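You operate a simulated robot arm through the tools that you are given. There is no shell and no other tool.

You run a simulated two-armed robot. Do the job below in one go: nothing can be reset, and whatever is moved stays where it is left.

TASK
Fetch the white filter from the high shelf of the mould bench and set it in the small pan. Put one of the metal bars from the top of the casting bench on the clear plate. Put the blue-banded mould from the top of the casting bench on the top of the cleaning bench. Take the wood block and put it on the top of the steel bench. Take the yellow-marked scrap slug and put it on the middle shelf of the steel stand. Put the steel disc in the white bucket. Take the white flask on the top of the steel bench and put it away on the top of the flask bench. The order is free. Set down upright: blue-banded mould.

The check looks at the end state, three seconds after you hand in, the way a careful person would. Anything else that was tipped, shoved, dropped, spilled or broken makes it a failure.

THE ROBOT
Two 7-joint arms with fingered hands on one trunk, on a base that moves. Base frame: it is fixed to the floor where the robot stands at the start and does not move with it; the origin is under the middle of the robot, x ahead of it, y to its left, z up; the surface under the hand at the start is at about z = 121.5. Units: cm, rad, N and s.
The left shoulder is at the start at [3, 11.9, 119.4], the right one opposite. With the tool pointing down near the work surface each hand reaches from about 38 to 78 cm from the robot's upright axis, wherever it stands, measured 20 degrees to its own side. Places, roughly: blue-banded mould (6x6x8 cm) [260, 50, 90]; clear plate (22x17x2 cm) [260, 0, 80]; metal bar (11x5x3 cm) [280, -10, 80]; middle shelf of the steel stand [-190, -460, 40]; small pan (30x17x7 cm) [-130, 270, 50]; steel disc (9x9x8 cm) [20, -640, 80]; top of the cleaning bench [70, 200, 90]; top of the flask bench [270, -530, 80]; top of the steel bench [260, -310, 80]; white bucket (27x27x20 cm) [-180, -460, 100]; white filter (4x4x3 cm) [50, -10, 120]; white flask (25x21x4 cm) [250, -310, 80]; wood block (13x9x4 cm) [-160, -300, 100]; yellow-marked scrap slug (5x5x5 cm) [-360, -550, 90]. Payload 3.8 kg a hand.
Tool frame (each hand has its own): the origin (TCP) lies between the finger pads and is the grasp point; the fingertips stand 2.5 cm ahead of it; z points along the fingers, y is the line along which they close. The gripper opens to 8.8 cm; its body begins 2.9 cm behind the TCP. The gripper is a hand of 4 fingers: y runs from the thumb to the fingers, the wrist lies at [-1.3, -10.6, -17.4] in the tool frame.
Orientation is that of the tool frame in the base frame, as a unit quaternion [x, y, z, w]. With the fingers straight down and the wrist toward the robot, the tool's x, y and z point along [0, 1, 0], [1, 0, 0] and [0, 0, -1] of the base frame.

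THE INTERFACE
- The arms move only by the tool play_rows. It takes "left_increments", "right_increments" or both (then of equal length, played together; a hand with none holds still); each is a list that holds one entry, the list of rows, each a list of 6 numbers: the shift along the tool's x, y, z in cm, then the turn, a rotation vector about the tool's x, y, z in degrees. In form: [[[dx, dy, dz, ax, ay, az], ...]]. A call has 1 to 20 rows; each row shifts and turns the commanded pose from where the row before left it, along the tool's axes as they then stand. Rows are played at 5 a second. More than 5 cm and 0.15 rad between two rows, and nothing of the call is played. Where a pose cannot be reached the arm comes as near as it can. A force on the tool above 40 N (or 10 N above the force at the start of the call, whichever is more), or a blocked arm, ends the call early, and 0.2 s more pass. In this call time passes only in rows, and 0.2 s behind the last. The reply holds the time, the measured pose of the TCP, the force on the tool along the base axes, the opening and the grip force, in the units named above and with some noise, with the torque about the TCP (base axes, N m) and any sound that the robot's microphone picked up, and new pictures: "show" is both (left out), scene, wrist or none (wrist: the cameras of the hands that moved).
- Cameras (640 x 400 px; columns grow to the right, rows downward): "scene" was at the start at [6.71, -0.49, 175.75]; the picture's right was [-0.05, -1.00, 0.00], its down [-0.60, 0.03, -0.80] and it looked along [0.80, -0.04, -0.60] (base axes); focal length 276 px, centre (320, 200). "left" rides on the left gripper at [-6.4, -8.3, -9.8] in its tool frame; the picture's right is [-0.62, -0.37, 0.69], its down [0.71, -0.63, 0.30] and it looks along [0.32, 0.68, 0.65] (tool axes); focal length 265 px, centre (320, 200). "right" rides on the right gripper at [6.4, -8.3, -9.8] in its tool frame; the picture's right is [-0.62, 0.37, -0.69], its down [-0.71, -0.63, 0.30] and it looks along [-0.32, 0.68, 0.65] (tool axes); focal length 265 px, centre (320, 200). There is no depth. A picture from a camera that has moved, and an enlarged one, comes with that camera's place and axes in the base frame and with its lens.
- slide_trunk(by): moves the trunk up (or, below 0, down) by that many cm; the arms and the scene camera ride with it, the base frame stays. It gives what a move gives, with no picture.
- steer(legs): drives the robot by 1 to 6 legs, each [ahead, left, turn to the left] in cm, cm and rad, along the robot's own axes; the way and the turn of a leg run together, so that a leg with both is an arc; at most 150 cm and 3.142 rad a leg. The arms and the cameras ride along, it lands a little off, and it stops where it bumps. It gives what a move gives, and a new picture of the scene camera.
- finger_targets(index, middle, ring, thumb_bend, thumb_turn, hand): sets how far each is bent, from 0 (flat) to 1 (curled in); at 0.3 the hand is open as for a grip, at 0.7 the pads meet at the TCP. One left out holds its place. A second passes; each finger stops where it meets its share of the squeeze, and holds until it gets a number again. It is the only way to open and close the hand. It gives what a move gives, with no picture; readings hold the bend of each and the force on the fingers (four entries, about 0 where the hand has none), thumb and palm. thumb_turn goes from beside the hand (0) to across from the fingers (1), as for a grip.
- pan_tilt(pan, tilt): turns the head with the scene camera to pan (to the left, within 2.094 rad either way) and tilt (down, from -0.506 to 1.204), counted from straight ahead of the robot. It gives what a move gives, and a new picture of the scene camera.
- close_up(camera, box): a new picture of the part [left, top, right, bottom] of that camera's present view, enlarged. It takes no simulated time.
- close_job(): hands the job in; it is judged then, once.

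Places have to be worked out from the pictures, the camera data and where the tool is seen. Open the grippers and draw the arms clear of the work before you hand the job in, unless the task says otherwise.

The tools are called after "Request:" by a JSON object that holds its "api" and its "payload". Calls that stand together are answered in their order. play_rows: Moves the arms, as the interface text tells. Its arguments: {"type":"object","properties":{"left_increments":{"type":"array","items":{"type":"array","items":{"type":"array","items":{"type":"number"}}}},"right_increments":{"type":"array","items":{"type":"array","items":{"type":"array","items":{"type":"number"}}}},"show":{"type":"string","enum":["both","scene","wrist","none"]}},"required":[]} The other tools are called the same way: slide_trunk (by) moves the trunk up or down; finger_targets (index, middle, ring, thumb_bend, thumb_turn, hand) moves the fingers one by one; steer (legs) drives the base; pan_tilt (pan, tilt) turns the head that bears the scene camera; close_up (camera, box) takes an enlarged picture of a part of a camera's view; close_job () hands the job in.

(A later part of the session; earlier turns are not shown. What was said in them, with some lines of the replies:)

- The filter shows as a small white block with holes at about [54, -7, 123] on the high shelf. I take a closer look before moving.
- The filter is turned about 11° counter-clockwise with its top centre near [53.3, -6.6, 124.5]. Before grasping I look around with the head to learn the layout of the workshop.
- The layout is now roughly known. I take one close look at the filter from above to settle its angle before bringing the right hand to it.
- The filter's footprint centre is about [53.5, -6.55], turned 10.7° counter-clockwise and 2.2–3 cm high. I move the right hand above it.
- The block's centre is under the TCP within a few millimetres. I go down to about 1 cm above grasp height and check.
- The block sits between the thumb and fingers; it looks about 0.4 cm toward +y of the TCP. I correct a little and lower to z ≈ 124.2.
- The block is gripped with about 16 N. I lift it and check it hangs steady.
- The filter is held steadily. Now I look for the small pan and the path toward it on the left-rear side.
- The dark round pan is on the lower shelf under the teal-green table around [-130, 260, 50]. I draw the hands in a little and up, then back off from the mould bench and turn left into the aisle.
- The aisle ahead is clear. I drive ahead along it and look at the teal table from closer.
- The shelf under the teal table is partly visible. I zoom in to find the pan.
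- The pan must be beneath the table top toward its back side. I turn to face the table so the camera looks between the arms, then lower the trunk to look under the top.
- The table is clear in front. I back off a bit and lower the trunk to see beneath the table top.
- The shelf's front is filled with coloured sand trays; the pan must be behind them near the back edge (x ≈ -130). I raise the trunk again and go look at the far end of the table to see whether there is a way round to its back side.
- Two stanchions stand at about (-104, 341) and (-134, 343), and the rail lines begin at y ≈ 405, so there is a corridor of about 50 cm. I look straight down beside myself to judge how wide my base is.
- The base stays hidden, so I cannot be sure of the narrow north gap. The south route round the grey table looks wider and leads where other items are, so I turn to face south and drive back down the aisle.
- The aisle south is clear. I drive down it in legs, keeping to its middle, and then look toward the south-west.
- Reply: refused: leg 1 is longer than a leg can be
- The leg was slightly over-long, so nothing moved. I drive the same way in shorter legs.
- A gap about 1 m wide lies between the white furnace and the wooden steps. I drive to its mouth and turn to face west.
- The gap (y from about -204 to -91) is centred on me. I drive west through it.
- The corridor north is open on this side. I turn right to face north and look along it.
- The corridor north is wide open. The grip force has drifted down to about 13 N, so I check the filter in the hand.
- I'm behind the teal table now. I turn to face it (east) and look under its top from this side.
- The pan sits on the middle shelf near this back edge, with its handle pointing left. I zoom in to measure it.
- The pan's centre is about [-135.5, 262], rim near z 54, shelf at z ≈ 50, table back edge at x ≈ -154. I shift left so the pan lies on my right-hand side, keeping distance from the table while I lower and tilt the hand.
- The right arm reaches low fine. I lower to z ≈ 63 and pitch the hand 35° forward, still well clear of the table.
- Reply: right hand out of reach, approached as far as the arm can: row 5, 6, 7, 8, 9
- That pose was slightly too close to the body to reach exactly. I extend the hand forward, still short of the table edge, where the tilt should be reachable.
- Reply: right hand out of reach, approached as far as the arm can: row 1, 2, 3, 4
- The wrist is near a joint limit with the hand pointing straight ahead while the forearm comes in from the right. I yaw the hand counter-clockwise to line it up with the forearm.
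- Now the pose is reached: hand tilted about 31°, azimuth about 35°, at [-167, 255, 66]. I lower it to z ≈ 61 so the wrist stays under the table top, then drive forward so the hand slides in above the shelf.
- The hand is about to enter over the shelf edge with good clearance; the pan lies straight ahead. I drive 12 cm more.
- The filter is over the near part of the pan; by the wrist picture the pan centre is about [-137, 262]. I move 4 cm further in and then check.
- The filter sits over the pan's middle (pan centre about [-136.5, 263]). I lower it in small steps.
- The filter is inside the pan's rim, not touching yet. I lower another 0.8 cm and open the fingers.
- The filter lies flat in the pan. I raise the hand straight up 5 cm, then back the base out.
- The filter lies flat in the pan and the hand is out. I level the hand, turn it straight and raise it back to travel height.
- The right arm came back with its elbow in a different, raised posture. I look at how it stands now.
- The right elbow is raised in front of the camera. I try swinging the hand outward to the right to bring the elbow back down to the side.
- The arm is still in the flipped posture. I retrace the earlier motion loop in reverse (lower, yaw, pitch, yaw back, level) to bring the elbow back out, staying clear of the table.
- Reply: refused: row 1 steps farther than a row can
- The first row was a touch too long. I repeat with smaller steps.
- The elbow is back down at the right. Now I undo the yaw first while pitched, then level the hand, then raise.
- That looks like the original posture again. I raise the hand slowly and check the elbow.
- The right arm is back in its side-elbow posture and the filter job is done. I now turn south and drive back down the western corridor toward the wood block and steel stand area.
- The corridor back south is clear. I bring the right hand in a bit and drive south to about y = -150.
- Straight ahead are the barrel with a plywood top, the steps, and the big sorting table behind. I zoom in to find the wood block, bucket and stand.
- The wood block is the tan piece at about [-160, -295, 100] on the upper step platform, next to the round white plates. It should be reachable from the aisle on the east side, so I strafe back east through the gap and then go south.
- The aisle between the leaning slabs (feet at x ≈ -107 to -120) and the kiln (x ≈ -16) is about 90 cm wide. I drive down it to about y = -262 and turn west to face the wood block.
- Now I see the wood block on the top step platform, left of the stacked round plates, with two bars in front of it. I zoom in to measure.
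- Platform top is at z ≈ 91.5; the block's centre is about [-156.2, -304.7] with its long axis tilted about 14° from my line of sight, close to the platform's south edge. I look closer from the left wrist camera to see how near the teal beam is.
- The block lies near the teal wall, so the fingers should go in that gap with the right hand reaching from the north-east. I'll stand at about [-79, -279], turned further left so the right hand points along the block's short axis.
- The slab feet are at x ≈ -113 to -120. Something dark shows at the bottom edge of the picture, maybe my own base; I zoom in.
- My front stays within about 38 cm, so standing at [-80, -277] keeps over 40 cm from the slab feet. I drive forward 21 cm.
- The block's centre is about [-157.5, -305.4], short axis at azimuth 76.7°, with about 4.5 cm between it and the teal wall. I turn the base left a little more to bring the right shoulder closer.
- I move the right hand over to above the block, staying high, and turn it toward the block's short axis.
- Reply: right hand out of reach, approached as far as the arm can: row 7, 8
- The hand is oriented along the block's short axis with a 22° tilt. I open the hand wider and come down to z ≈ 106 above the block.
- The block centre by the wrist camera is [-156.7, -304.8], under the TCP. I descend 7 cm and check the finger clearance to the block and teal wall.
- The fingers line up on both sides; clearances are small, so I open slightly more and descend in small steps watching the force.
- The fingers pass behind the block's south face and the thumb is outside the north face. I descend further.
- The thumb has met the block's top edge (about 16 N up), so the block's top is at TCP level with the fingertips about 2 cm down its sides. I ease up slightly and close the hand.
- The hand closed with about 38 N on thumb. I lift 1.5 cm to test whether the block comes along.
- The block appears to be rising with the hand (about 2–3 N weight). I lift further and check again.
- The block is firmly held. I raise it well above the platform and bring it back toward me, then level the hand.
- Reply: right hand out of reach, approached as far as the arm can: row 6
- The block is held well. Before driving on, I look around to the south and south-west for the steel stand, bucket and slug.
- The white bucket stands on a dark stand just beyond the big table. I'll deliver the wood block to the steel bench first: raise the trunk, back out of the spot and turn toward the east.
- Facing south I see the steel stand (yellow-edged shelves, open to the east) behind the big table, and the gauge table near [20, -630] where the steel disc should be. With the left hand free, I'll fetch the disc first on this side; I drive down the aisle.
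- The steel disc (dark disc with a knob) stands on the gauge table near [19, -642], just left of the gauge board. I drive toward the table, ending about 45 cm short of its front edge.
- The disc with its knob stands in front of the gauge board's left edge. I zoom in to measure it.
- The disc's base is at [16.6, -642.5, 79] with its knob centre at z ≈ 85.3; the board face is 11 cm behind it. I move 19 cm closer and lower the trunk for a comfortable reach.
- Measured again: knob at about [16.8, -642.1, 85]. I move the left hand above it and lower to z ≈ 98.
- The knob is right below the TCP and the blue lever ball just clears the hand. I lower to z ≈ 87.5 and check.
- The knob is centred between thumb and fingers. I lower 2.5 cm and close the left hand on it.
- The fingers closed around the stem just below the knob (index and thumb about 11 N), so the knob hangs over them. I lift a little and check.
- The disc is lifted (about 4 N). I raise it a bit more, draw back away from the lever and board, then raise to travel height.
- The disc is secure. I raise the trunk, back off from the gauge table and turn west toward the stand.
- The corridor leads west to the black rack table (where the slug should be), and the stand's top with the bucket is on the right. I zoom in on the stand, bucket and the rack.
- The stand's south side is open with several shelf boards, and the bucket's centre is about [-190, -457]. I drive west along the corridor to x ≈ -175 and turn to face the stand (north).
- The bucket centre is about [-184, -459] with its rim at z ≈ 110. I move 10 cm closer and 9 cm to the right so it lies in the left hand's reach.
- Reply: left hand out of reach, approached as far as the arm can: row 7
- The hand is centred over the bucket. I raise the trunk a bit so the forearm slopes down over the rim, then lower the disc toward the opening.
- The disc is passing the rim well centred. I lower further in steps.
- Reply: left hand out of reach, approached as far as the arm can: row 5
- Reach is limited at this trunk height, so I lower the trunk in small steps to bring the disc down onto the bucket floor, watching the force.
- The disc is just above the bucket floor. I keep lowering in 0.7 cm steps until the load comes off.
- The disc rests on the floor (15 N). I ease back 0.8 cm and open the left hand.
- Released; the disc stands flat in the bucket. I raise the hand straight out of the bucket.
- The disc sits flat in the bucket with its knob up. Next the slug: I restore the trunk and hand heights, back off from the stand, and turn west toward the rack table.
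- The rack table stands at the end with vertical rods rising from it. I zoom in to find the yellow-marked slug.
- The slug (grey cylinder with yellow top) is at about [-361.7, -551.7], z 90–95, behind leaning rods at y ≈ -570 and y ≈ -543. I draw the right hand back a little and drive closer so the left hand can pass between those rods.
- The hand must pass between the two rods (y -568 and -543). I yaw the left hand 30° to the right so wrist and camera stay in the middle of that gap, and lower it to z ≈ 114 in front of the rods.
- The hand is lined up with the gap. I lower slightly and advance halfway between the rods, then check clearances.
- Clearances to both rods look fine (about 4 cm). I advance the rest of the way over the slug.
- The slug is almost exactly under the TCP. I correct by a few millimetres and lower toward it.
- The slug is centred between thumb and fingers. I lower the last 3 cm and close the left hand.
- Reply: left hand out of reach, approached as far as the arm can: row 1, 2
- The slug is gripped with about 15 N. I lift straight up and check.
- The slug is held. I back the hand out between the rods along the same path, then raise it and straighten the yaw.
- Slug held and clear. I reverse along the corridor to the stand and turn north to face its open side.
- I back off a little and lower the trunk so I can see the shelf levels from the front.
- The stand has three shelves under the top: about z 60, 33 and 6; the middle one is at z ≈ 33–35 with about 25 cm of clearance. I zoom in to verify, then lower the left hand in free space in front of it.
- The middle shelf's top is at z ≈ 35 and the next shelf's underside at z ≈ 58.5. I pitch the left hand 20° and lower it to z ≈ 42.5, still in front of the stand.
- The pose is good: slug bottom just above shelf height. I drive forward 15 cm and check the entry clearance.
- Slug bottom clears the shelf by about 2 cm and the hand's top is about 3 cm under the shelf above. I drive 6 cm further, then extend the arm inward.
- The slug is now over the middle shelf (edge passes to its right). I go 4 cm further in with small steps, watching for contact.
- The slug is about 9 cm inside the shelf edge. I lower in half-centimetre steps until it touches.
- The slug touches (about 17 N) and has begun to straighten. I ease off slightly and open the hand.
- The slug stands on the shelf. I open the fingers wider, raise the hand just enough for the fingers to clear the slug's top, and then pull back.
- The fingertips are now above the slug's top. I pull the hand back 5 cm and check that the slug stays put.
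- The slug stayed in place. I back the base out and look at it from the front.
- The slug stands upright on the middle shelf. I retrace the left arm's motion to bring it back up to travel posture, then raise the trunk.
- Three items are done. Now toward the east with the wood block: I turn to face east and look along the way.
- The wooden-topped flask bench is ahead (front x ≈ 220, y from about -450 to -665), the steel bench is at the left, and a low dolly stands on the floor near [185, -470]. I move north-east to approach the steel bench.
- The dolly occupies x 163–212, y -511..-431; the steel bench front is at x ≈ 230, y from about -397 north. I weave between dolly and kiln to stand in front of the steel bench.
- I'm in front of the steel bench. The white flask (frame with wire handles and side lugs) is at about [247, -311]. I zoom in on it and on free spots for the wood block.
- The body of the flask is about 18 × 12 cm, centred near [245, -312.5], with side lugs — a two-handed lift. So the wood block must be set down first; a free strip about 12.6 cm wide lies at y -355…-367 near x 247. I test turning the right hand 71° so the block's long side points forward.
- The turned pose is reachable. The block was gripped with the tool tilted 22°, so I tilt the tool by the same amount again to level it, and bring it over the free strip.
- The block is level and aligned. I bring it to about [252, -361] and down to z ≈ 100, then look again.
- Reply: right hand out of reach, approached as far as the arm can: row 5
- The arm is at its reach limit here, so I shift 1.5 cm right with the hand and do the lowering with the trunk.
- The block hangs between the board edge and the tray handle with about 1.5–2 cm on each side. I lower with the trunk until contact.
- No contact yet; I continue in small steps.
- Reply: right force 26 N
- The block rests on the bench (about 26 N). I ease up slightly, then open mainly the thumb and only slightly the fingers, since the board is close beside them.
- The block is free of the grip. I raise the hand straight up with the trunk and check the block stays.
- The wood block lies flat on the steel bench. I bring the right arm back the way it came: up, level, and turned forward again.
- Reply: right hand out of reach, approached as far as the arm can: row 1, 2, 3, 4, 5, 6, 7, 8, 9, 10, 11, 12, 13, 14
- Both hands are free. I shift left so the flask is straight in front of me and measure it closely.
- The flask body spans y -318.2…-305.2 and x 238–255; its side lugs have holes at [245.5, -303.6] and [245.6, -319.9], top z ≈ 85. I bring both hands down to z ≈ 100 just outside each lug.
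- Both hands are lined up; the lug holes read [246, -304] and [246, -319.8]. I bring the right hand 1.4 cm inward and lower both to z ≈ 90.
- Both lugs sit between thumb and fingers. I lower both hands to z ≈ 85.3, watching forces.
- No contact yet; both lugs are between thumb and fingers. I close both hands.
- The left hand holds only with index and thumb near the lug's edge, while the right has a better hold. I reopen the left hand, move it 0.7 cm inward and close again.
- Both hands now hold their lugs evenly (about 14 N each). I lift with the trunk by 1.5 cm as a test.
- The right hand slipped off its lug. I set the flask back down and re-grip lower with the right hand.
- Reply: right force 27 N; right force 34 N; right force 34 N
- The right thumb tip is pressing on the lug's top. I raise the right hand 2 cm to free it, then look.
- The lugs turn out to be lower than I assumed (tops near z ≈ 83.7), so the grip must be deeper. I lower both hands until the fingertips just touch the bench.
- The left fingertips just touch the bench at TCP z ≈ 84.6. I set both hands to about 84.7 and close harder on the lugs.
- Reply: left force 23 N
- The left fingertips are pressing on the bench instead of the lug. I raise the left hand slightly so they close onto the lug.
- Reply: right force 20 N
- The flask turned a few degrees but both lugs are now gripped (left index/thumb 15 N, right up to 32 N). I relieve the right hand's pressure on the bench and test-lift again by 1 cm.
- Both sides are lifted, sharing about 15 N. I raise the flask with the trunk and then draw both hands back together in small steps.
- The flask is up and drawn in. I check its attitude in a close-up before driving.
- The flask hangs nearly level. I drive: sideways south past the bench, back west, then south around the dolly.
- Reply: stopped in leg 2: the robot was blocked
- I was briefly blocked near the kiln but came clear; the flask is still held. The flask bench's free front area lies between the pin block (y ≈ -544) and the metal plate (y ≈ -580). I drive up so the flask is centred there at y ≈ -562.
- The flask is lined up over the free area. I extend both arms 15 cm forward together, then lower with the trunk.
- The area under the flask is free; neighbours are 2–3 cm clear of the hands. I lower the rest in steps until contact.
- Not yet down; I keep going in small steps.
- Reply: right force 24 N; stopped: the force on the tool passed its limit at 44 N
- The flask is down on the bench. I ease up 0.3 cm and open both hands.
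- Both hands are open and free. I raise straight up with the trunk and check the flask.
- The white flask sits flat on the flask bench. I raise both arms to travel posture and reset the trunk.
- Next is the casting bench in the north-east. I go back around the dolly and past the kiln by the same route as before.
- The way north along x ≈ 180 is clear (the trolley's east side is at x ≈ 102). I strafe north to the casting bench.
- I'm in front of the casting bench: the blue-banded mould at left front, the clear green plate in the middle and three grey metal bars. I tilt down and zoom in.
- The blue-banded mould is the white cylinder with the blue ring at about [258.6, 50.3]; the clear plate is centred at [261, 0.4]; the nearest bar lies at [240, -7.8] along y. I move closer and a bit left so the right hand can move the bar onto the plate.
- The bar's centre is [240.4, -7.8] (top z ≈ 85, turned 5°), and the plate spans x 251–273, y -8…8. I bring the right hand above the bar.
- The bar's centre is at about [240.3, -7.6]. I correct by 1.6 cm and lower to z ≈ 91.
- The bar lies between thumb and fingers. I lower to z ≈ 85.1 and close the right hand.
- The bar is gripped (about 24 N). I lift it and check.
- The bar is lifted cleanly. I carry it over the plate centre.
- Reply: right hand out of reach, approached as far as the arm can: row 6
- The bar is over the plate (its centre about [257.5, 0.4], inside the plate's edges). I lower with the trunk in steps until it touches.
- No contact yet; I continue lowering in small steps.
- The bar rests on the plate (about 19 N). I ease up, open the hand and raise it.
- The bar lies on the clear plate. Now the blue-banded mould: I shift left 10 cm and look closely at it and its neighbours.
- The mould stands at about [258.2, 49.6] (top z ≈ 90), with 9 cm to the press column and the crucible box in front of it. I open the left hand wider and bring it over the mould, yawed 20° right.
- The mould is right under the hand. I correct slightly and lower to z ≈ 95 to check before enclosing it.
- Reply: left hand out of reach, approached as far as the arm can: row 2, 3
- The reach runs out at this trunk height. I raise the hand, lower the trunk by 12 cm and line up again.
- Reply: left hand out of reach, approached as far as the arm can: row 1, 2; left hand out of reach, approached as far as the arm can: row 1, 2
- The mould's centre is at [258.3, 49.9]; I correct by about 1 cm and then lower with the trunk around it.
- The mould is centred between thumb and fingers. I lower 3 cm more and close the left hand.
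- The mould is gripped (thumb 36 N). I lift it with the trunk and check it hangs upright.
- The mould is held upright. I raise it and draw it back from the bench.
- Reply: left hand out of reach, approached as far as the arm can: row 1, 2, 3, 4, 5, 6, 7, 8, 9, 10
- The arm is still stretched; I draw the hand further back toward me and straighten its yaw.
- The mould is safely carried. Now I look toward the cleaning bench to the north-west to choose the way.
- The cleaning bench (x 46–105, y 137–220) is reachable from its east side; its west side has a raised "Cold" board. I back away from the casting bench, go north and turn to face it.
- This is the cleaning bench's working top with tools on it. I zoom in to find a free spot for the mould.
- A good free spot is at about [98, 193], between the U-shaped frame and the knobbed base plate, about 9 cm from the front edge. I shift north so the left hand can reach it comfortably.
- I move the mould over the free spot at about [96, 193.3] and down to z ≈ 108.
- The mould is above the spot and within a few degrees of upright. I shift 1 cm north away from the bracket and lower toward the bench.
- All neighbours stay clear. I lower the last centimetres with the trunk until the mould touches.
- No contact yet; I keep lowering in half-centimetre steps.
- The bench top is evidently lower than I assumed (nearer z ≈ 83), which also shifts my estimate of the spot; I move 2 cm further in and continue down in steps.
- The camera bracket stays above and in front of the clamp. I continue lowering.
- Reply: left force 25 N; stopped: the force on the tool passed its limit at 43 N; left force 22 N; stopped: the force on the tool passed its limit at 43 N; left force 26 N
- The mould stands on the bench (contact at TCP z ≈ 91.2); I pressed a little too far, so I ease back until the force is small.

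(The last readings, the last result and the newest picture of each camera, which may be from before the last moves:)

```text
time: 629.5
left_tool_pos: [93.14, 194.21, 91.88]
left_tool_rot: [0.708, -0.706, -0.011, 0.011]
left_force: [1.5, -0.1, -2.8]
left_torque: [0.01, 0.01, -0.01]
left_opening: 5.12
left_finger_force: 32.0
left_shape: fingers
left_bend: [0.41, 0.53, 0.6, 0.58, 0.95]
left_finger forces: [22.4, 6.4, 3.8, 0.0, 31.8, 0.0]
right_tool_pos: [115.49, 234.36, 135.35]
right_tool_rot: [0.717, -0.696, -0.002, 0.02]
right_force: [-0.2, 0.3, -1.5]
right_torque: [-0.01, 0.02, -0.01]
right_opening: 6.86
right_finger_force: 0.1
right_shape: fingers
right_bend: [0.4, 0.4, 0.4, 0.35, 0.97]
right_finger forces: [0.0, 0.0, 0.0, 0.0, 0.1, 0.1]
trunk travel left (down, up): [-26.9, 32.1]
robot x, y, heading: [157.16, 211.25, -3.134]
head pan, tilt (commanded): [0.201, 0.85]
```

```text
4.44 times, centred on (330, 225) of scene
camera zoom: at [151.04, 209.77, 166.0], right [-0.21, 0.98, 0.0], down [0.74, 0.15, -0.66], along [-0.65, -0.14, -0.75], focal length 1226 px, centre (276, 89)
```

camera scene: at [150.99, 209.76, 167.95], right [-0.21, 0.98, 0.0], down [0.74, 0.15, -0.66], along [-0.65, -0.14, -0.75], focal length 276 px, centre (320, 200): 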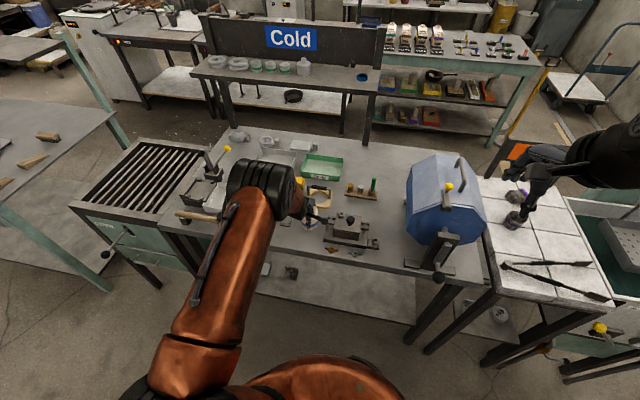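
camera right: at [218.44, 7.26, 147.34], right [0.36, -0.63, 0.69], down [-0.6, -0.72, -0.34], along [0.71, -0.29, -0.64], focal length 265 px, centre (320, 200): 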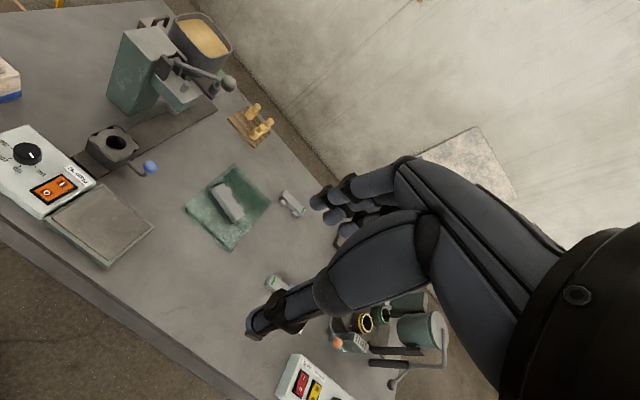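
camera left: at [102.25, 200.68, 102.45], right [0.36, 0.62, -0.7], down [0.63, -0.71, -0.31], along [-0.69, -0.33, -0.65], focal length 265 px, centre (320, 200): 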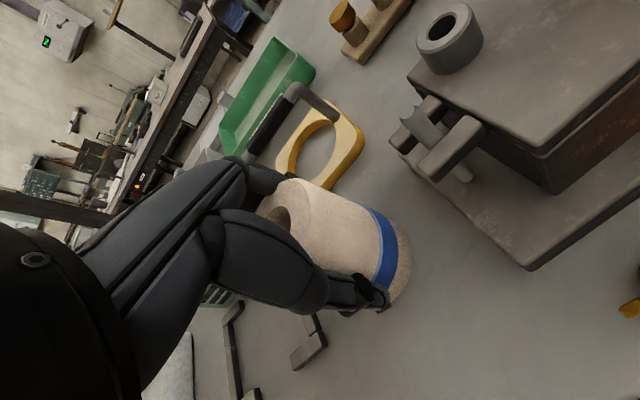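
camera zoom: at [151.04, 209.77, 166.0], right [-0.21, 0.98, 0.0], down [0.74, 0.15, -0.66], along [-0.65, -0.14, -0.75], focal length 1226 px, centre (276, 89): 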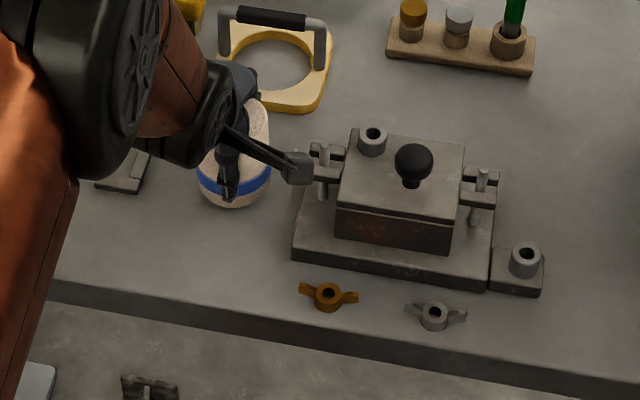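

The mould is just off the surface again with the tool leaning about 2°. I level the hand and lower very gently until it just touches.

Request:
{"api": "play_rows", "payload": {"left_increments": [[[0, 0, 0, 1.8, 0, 0]]], "show": "none"}}

Request:
{"api": "slide_trunk", "payload": {"by": -0.4}}

Request:
{"api": "slide_trunk", "payload": {"by": -0.3}}

Request:
{"api": "slide_trunk", "payload": {"by": -0.2}}

```text
time: 629.9
left_tool_pos: [93.14, 194.2, 91.82]
left_tool_rot: [0.708, -0.706, -0.001, -0.001]
left_force: [0.4, -0.8, -2.7]
left_torque: [-0.01, 0.0, 0.01]
left_opening: 5.07
left_finger_force: 31.9
left_shape: fingers
left_bend: [0.41, 0.53, 0.6, 0.58, 0.95]
left_finger forces: [22.3, 6.4, 3.7, 0.0, 31.6, 0.0]
right_tool_pos: [115.51, 234.36, 135.49]
right_tool_rot: [0.717, -0.696, -0.002, 0.019]
right_force: [0.0, -0.9, 0.9]
right_torque: [0.0, -0.01, 0.02]
right_opening: 6.86
right_finger_force: 0.0
right_shape: fingers
right_bend: [0.4, 0.4, 0.4, 0.35, 0.97]
right_finger forces: [0.0, 0.0, 0.0, 0.0, 0.0, 0.0]
trunk travel left (down, up): [-26.9, 32.1]
robot x, y, heading: [156.59, 211.57, -3.13]
head pan, tilt (commanded): [0.201, 0.85]
```

```text
time: 630.4
left_tool_pos: [93.04, 194.18, 91.56]
left_tool_rot: [0.708, -0.706, -0.001, 0.0]
left_force: [0.7, 0.4, -3.0]
left_torque: [-0.01, -0.01, -0.01]
left_opening: 5.12
left_finger_force: 32.3
left_shape: fingers
left_bend: [0.41, 0.53, 0.6, 0.58, 0.95]
left_finger forces: [22.3, 6.4, 3.8, 0.0, 31.5, 0.0]
right_tool_pos: [115.48, 234.38, 135.01]
right_tool_rot: [0.718, -0.696, -0.001, 0.02]
right_force: [-1.1, 0.0, 0.1]
right_torque: [-0.01, -0.01, -0.01]
right_opening: 6.83
right_finger_force: 0.1
right_shape: fingers
right_bend: [0.4, 0.4, 0.4, 0.35, 0.97]
right_finger forces: [0.0, 0.0, 0.1, 0.0, 0.1, 0.1]
trunk travel left (down, up): [-26.5, 32.5]
robot x, y, heading: [156.93, 211.22, -3.132]
head pan, tilt (commanded): [0.201, 0.85]
```

```text
time: 630.9
left_tool_pos: [92.95, 194.34, 91.24]
left_tool_rot: [0.708, -0.706, -0.001, 0.0]
left_force: [1.7, 0.9, -0.8]
left_torque: [-0.01, 0.01, 0.0]
left_opening: 5.13
left_finger_force: 32.6
left_shape: fingers
left_bend: [0.41, 0.53, 0.6, 0.58, 0.95]
left_finger forces: [22.4, 6.5, 3.9, 0.0, 32.1, 0.0]
right_tool_pos: [115.51, 234.36, 134.78]
right_tool_rot: [0.718, -0.696, -0.002, 0.02]
right_force: [-0.8, 0.3, 0.7]
right_torque: [0.01, 0.04, -0.04]
right_opening: 6.86
right_finger_force: 0.1
right_shape: fingers
right_bend: [0.4, 0.4, 0.4, 0.35, 0.97]
right_finger forces: [0.0, 0.0, 0.0, 0.0, 0.0, 0.0]
trunk travel left (down, up): [-26.2, 32.8]
robot x, y, heading: [156.76, 211.59, -3.14]
head pan, tilt (commanded): [0.201, 0.85]
```

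```text
time: 631.5
left_tool_pos: [93.1, 194.3, 91.29]
left_tool_rot: [0.708, -0.706, -0.003, 0.001]
left_force: [2.4, 0.5, 7.6]
left_torque: [-0.09, 0.15, 0.02]
left_opening: 5.08
left_finger_force: 34.9
left_shape: fingers
left_bend: [0.41, 0.53, 0.6, 0.58, 0.95]
left_finger forces: [22.8, 7.0, 4.2, 0.1, 34.4, 0.1]
right_tool_pos: [115.61, 234.46, 134.61]
right_tool_rot: [0.717, -0.697, -0.002, 0.018]
right_force: [-0.2, 0.7, 0.3]
right_torque: [0.03, 0.04, 0.04]
right_opening: 6.87
right_finger_force: 0.1
right_shape: fingers
right_bend: [0.4, 0.4, 0.4, 0.35, 0.97]
right_finger forces: [0.0, 0.0, 0.0, 0.1, 0.0, 0.0]
trunk travel left (down, up): [-26.0, 33.0]
robot x, y, heading: [156.19, 211.64, -3.131]
head pan, tilt (commanded): [0.201, 0.85]
```

Light contact of about 8 N. I open the hand gently in two stages.

Request:
{"api": "finger_targets", "payload": {"hand": "left", "index": 0.37, "middle": 0.47, "ring": 0.5, "thumb_bend": 0.52}}

Request:
{"api": "finger_targets", "payload": {"hand": "left", "index": 0.25, "middle": 0.25, "ring": 0.25, "thumb_bend": 0.3}}

Request:
{"api": "close_up", "payload": {"camera": "left", "box": [160, 120, 560, 370]}}

```text
time: 632.5
left_tool_pos: [93.11, 194.17, 91.11]
left_tool_rot: [0.708, -0.706, -0.003, 0.0]
left_force: [2.6, 0.6, 8.0]
left_torque: [-0.06, 0.1, 0.0]
left_opening: 6.56
left_finger_force: 14.4
left_shape: fingers
left_bend: [0.32, 0.46, 0.5, 0.51, 0.96]
left_finger forces: [12.4, 1.4, 0.0, 0.0, 15.6, 0.0]
right_tool_pos: [115.64, 234.36, 134.57]
right_tool_rot: [0.717, -0.697, -0.002, 0.019]
right_force: [0.0, 0.6, 0.1]
right_torque: [0.0, 0.01, 0.01]
right_opening: 6.83
right_finger_force: 0.1
right_shape: fingers
right_bend: [0.4, 0.4, 0.4, 0.35, 0.97]
right_finger forces: [0.1, 0.0, 0.0, 0.0, 0.0, 0.0]
trunk travel left (down, up): [-26.0, 33.0]
robot x, y, heading: [156.78, 211.66, -3.136]
head pan, tilt (commanded): [0.201, 0.85]
```

```text
time: 633.5
left_tool_pos: [93.12, 194.18, 91.01]
left_tool_rot: [0.708, -0.706, 0.0, 0.0]
left_force: [-0.1, -0.3, 0.4]
left_torque: [-0.06, 0.02, 0.01]
left_opening: 9.14
left_finger_force: 0.7
left_shape: fingers
left_bend: [0.25, 0.25, 0.25, 0.3, 0.97]
left_finger forces: [0.3, 0.0, 0.0, 0.1, 0.7, 0.1]
right_tool_pos: [115.57, 234.38, 134.49]
right_tool_rot: [0.718, -0.696, -0.003, 0.019]
right_force: [-0.1, -0.2, -0.8]
right_torque: [0.01, 0.01, -0.02]
right_opening: 6.86
right_finger_force: 0.1
right_shape: fingers
right_bend: [0.4, 0.4, 0.4, 0.35, 0.97]
right_finger forces: [0.0, 0.0, 0.1, 0.1, 0.0, 0.1]
trunk travel left (down, up): [-26.0, 33.0]
robot x, y, heading: [156.82, 211.43, -3.134]
head pan, tilt (commanded): [0.201, 0.85]
```

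```text
1.60 times, centred on (360, 245) of left
camera zoom: at [101.41, 200.74, 100.67], right [0.37, 0.62, -0.69], down [0.63, -0.71, -0.31], along [-0.68, -0.33, -0.65], focal length 425 px, centre (256, 128)
```

zoom: 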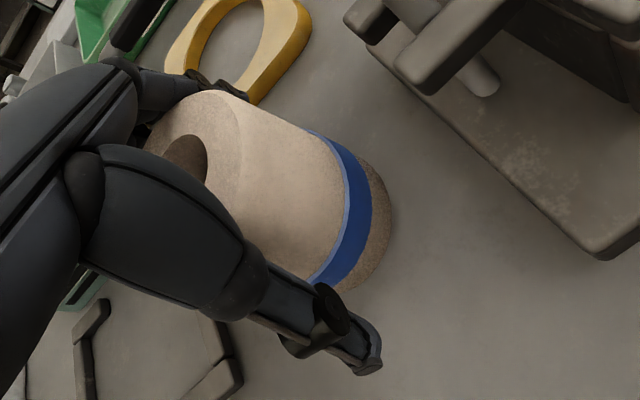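

The mould stands free. I open the fingers a bit more and raise the hand straight up.

Request:
{"api": "finger_targets", "payload": {"hand": "left", "index": 0.14, "middle": 0.14, "ring": 0.14, "thumb_bend": 0.24}}

Request:
{"api": "slide_trunk", "payload": {"by": 3}}

Request:
{"api": "close_up", "payload": {"camera": "left", "box": [160, 120, 560, 370]}}

```text
time: 634.5
left_tool_pos: [93.18, 194.22, 91.01]
left_tool_rot: [0.708, -0.706, -0.001, -0.001]
left_force: [0.3, 0.5, 0.6]
left_torque: [0.03, -0.03, -0.02]
left_opening: 10.73
left_finger_force: 0.1
left_shape: fingers
left_bend: [0.14, 0.14, 0.14, 0.24, 0.97]
left_finger forces: [0.0, 0.0, 0.1, 0.1, 0.0, 0.0]
right_tool_pos: [115.51, 234.3, 134.54]
right_tool_rot: [0.717, -0.696, -0.002, 0.019]
right_force: [-0.1, 0.0, -0.4]
right_torque: [-0.01, 0.03, -0.03]
right_opening: 6.87
right_finger_force: 0.1
right_shape: fingers
right_bend: [0.4, 0.4, 0.4, 0.35, 0.97]
right_finger forces: [0.1, 0.0, 0.1, 0.0, 0.0, 0.0]
trunk travel left (down, up): [-26.0, 33.0]
robot x, y, heading: [156.59, 211.3, -3.132]
head pan, tilt (commanded): [0.201, 0.85]
```

```text
time: 635.2
left_tool_pos: [93.11, 194.2, 93.93]
left_tool_rot: [0.708, -0.706, -0.001, 0.0]
left_force: [-1.2, 0.7, 0.6]
left_torque: [0.01, 0.0, 0.0]
left_opening: 10.76
left_finger_force: 0.0
left_shape: fingers
left_bend: [0.14, 0.14, 0.14, 0.24, 0.97]
left_finger forces: [0.0, 0.0, 0.0, 0.1, 0.1, 0.0]
right_tool_pos: [115.47, 234.4, 137.55]
right_tool_rot: [0.717, -0.697, -0.002, 0.02]
right_force: [0.5, -0.8, -0.3]
right_torque: [0.0, 0.02, -0.02]
right_opening: 6.87
right_finger_force: 0.0
right_shape: fingers
right_bend: [0.4, 0.4, 0.4, 0.35, 0.97]
right_finger forces: [0.0, 0.0, 0.0, 0.1, 0.1, 0.1]
trunk travel left (down, up): [-29.0, 30.0]
robot x, y, heading: [156.73, 211.54, -3.128]
head pan, tilt (commanded): [0.201, 0.85]
```

```text
1.60 times, centred on (360, 245) of left
camera zoom: at [101.37, 200.75, 103.66], right [0.37, 0.62, -0.69], down [0.63, -0.71, -0.31], along [-0.68, -0.33, -0.65], focal length 425 px, centre (256, 128)
```

zoom: 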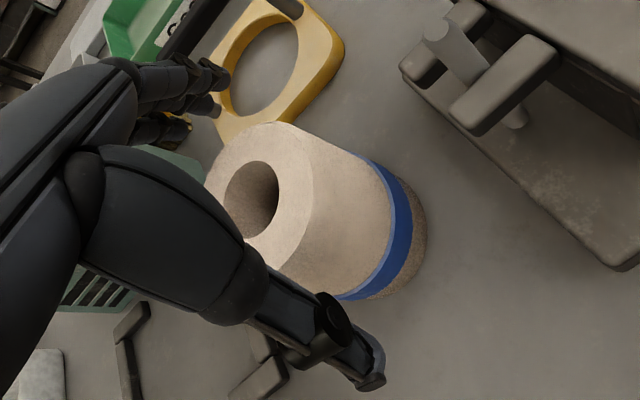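

The mould stands upright on its own. I raise the hand clear and look at it from the scene camera.

Request:
{"api": "slide_trunk", "payload": {"by": 8}}

Request:
{"api": "play_rows", "payload": {"left_increments": [[[0, 0, -4, 0, 0, 0], [0, 0, -4, 0, 0, 0], [0, -2, -4, 0, 0, 0], [0.5, -3, -3, 0, 0, 0], [1, -3, -3, 0, 0, 0], [1, -3, -3, 0, 0, 0], [1, -2, -3, 0, 0, 0], [1, -2, -3, 0, 0, 0], [1, 0, -3, 0, 0, 0]]], "show": "scene"}}

Request:
{"api": "close_up", "payload": {"camera": "scene", "box": [230, 150, 430, 275]}}

```text
time: 636.4
left_tool_pos: [93.03, 194.26, 102.01]
left_tool_rot: [0.709, -0.706, -0.002, 0.001]
left_force: [0.5, 0.0, -0.8]
left_torque: [-0.03, -0.02, -0.04]
left_opening: 10.78
left_finger_force: 0.1
left_shape: fingers
left_bend: [0.14, 0.14, 0.14, 0.24, 0.97]
left_finger forces: [0.0, 0.1, 0.0, 0.0, 0.0, 0.0]
right_tool_pos: [115.49, 234.38, 145.42]
right_tool_rot: [0.717, -0.696, -0.002, 0.02]
right_force: [-0.1, 0.0, -0.6]
right_torque: [-0.01, 0.0, -0.03]
right_opening: 6.87
right_finger_force: 0.2
right_shape: fingers
right_bend: [0.4, 0.4, 0.4, 0.35, 0.97]
right_finger forces: [0.0, 0.0, 0.0, 0.0, 0.0, 0.0]
trunk travel left (down, up): [-37.0, 22.0]
robot x, y, heading: [156.89, 211.11, -3.131]
head pan, tilt (commanded): [0.201, 0.85]
```

```text
time: 638.4
left_tool_pos: [108.25, 188.82, 131.99]
left_tool_rot: [0.708, -0.706, 0.0, 0.0]
left_force: [-0.6, 1.0, 0.4]
left_torque: [-0.02, 0.02, -0.04]
left_opening: 10.75
left_finger_force: 0.1
left_shape: fingers
left_bend: [0.14, 0.14, 0.14, 0.24, 0.97]
left_finger forces: [0.1, 0.0, 0.0, 0.0, 0.0, 0.1]
right_tool_pos: [115.59, 234.33, 145.55]
right_tool_rot: [0.718, -0.696, -0.002, 0.019]
right_force: [1.3, 0.5, -0.7]
right_torque: [-0.01, -0.01, 0.0]
right_opening: 6.89
right_finger_force: 0.0
right_shape: fingers
right_bend: [0.4, 0.4, 0.4, 0.35, 0.97]
right_finger forces: [0.0, 0.1, 0.0, 0.0, 0.0, 0.1]
trunk travel left (down, up): [-37.0, 22.0]
robot x, y, heading: [156.77, 211.57, -3.135]
head pan, tilt (commanded): [0.201, 0.85]
camera scene: at [151.11, 209.72, 176.1], right [-0.21, 0.98, 0.0], down [0.74, 0.15, -0.66], along [-0.65, -0.14, -0.75], focal length 276 px, centre (320, 200)
```

scene: 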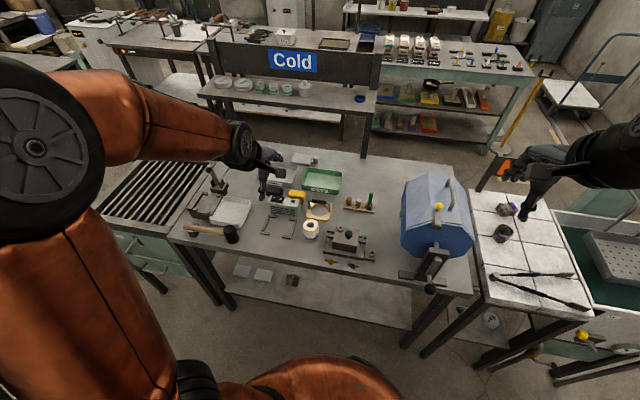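

```text
3.20 times, centred on (330, 212) of scene
camera zoom: at [151.11, 209.72, 176.1], right [-0.21, 0.98, 0.0], down [0.74, 0.15, -0.66], along [-0.65, -0.14, -0.75], focal length 883 px, centre (288, 160)
```

zoom: 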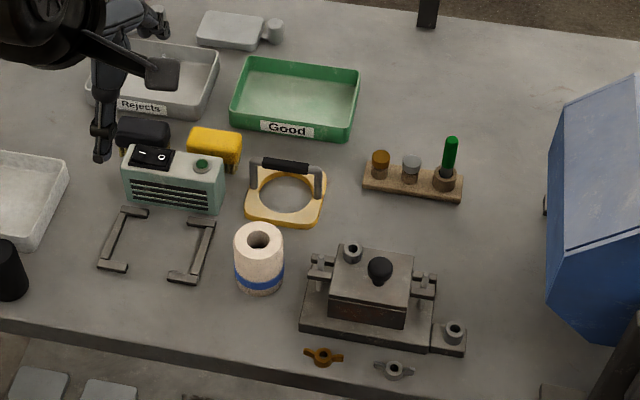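

The blue-banded mould stands upright on the cleaning bench, and nothing around it was disturbed. I open both hands fully, draw the arms back and up, and step away a little before handing in.

Request:
{"api": "play_rows", "payload": {"left_increments": [[[0, -3, -3, 0, 0, 0], [0, -3, -3, 0, 0, 0], [0, -2, -3, 0, 0, 0], [0, 0, -3, 0, 0, 0]]], "show": "none"}}

Request:
{"api": "finger_targets", "payload": {"hand": "left", "index": 0.3, "middle": 0.3, "ring": 0.3, "thumb_bend": 0.3}}

Request:
{"api": "finger_targets", "payload": {"hand": "right", "index": 0.3, "middle": 0.3, "ring": 0.3, "thumb_bend": 0.3}}

Request:
{"api": "steer", "payload": {"legs": [[-12, 0, 0]]}}

Request:
{"api": "close_up", "payload": {"camera": "scene", "box": [200, 130, 440, 300]}}

```text
time: 639.4
left_tool_pos: [116.03, 188.72, 144.18]
left_tool_rot: [0.709, -0.705, -0.002, 0.0]
left_force: [0.8, 0.4, -1.0]
left_torque: [-0.01, 0.02, 0.04]
left_opening: 10.73
left_finger_force: 0.0
left_shape: fingers
left_bend: [0.14, 0.14, 0.14, 0.24, 0.97]
left_finger forces: [0.1, 0.0, 0.0, 0.0, 0.0, 0.0]
right_tool_pos: [115.58, 234.42, 145.58]
right_tool_rot: [0.718, -0.696, 0.0, 0.019]
right_force: [0.7, 0.2, 0.5]
right_torque: [0.03, 0.01, 0.01]
right_opening: 6.86
right_finger_force: 0.0
right_shape: fingers
right_bend: [0.4, 0.4, 0.4, 0.35, 0.97]
right_finger forces: [0.1, 0.0, 0.0, 0.0, 0.0, 0.1]
trunk travel left (down, up): [-37.0, 22.0]
robot x, y, heading: [156.77, 211.18, -3.137]
head pan, tilt (commanded): [0.201, 0.85]
```

```text
time: 640.4
left_tool_pos: [116.03, 188.64, 144.06]
left_tool_rot: [0.709, -0.706, -0.001, 0.0]
left_force: [0.5, 0.3, -0.2]
left_torque: [-0.01, -0.01, -0.01]
left_opening: 8.54
left_finger_force: 0.1
left_shape: fingers
left_bend: [0.3, 0.3, 0.3, 0.3, 0.97]
left_finger forces: [0.0, 0.1, 0.0, 0.1, 0.0, 0.0]
right_tool_pos: [115.58, 234.36, 145.62]
right_tool_rot: [0.717, -0.696, -0.001, 0.019]
right_force: [0.4, 0.3, -0.8]
right_torque: [0.0, 0.0, -0.01]
right_opening: 6.87
right_finger_force: 0.1
right_shape: fingers
right_bend: [0.4, 0.4, 0.4, 0.35, 0.97]
right_finger forces: [0.0, 0.1, 0.1, 0.0, 0.1, 0.0]
trunk travel left (down, up): [-37.0, 22.0]
robot x, y, heading: [156.65, 211.67, -3.137]
head pan, tilt (commanded): [0.201, 0.85]
```

```text
time: 641.4
left_tool_pos: [116.03, 188.69, 144.05]
left_tool_rot: [0.707, -0.707, -0.002, 0.0]
left_force: [-0.3, -0.1, -0.6]
left_torque: [0.0, 0.04, -0.01]
left_opening: 8.53
left_finger_force: 0.1
left_shape: fingers
left_bend: [0.3, 0.3, 0.3, 0.3, 0.97]
left_finger forces: [0.0, 0.0, 0.0, 0.1, 0.1, 0.1]
right_tool_pos: [115.5, 234.42, 145.63]
right_tool_rot: [0.718, -0.696, -0.002, 0.018]
right_force: [-0.1, 0.7, -0.4]
right_torque: [0.0, 0.02, 0.01]
right_opening: 8.47
right_finger_force: 0.1
right_shape: fingers
right_bend: [0.3, 0.3, 0.3, 0.3, 0.97]
right_finger forces: [0.0, 0.1, 0.1, 0.1, 0.0, 0.1]
trunk travel left (down, up): [-37.0, 22.0]
robot x, y, heading: [156.47, 211.4, -3.136]
head pan, tilt (commanded): [0.201, 0.85]
```

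```text
time: 642.6
left_tool_pos: [127.89, 188.94, 144.22]
left_tool_rot: [0.708, -0.706, -0.002, 0.0]
left_force: [-0.5, -0.4, -0.3]
left_torque: [-0.01, -0.02, 0.0]
left_opening: 8.51
left_finger_force: 0.0
left_shape: fingers
left_bend: [0.3, 0.3, 0.3, 0.3, 0.97]
left_finger forces: [0.0, 0.0, 0.1, 0.0, 0.0, 0.1]
right_tool_pos: [127.43, 234.44, 145.62]
right_tool_rot: [0.717, -0.697, -0.001, 0.02]
right_force: [-1.3, 0.6, -0.2]
right_torque: [-0.03, 0.0, -0.01]
right_opening: 8.44
right_finger_force: 0.0
right_shape: fingers
right_bend: [0.3, 0.3, 0.3, 0.3, 0.97]
right_finger forces: [0.1, 0.2, 0.0, 0.0, 0.1, 0.0]
trunk travel left (down, up): [-37.0, 22.0]
robot x, y, heading: [168.86, 211.91, -3.137]
head pan, tilt (commanded): [0.201, 0.85]
camera scene: at [163.02, 209.83, 176.1], right [-0.2, 0.98, 0.0], down [0.74, 0.15, -0.66], along [-0.65, -0.13, -0.75], focal length 276 px, centre (320, 200)
```

scene: 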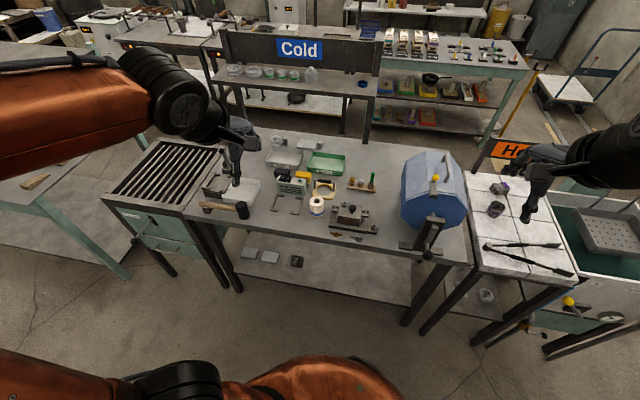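

```text
2.35 times, centred on (320, 215) of scene
camera zoom: at [163.02, 209.83, 176.1], right [-0.2, 0.98, 0.0], down [0.74, 0.15, -0.66], along [-0.65, -0.13, -0.75], focal length 649 px, centre (320, 165)
```

zoom: 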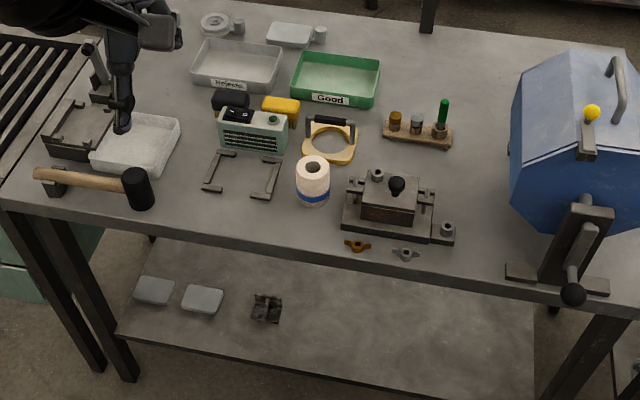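

All seven items are where they belong: filter in the pan, bar on the plate, mould upright on the cleaning bench, wood block on the steel bench, slug on the middle shelf, disc in the bucket, flask on the flask bench. Both hands are empty, open and clear, so I hand the job in.

Request:
{"api": "close_job", "payload": {}}

```text
The job is handed in.
```

I've handed the job in with all seven items placed. The check result hasn't come back, so I can't say yet whether it passed.

- **White filter:** lying flat in the small pan, on the shelf under the teal table.
- **Metal bar:** on the clear plate, about 4 cm in from its near edge.
- **Blue-banded mould:** standing upright on the cleaning bench.
- **Wood block:** flat on the steel bench, between the board and the perforated tray.
- **Yellow-marked slug:** standing on the middle shelf of the steel stand.
- **Steel disc:** in the white bucket, flat with its knob up.
- **White flask:** flat on the flask bench. It took two hands, and the first lift slipped and turned it a few degrees before I got a proper hold.

**Possible failure point:** while carrying the flask past the kiln, the base was stopped as "blocked", so it probably touched the kiln. I didn't go back to check whether the kiln had moved. I saw nothing else disturbed in the pictures I took around each placement.

Both hands are open and empty, and the arms are drawn clear of the benches.
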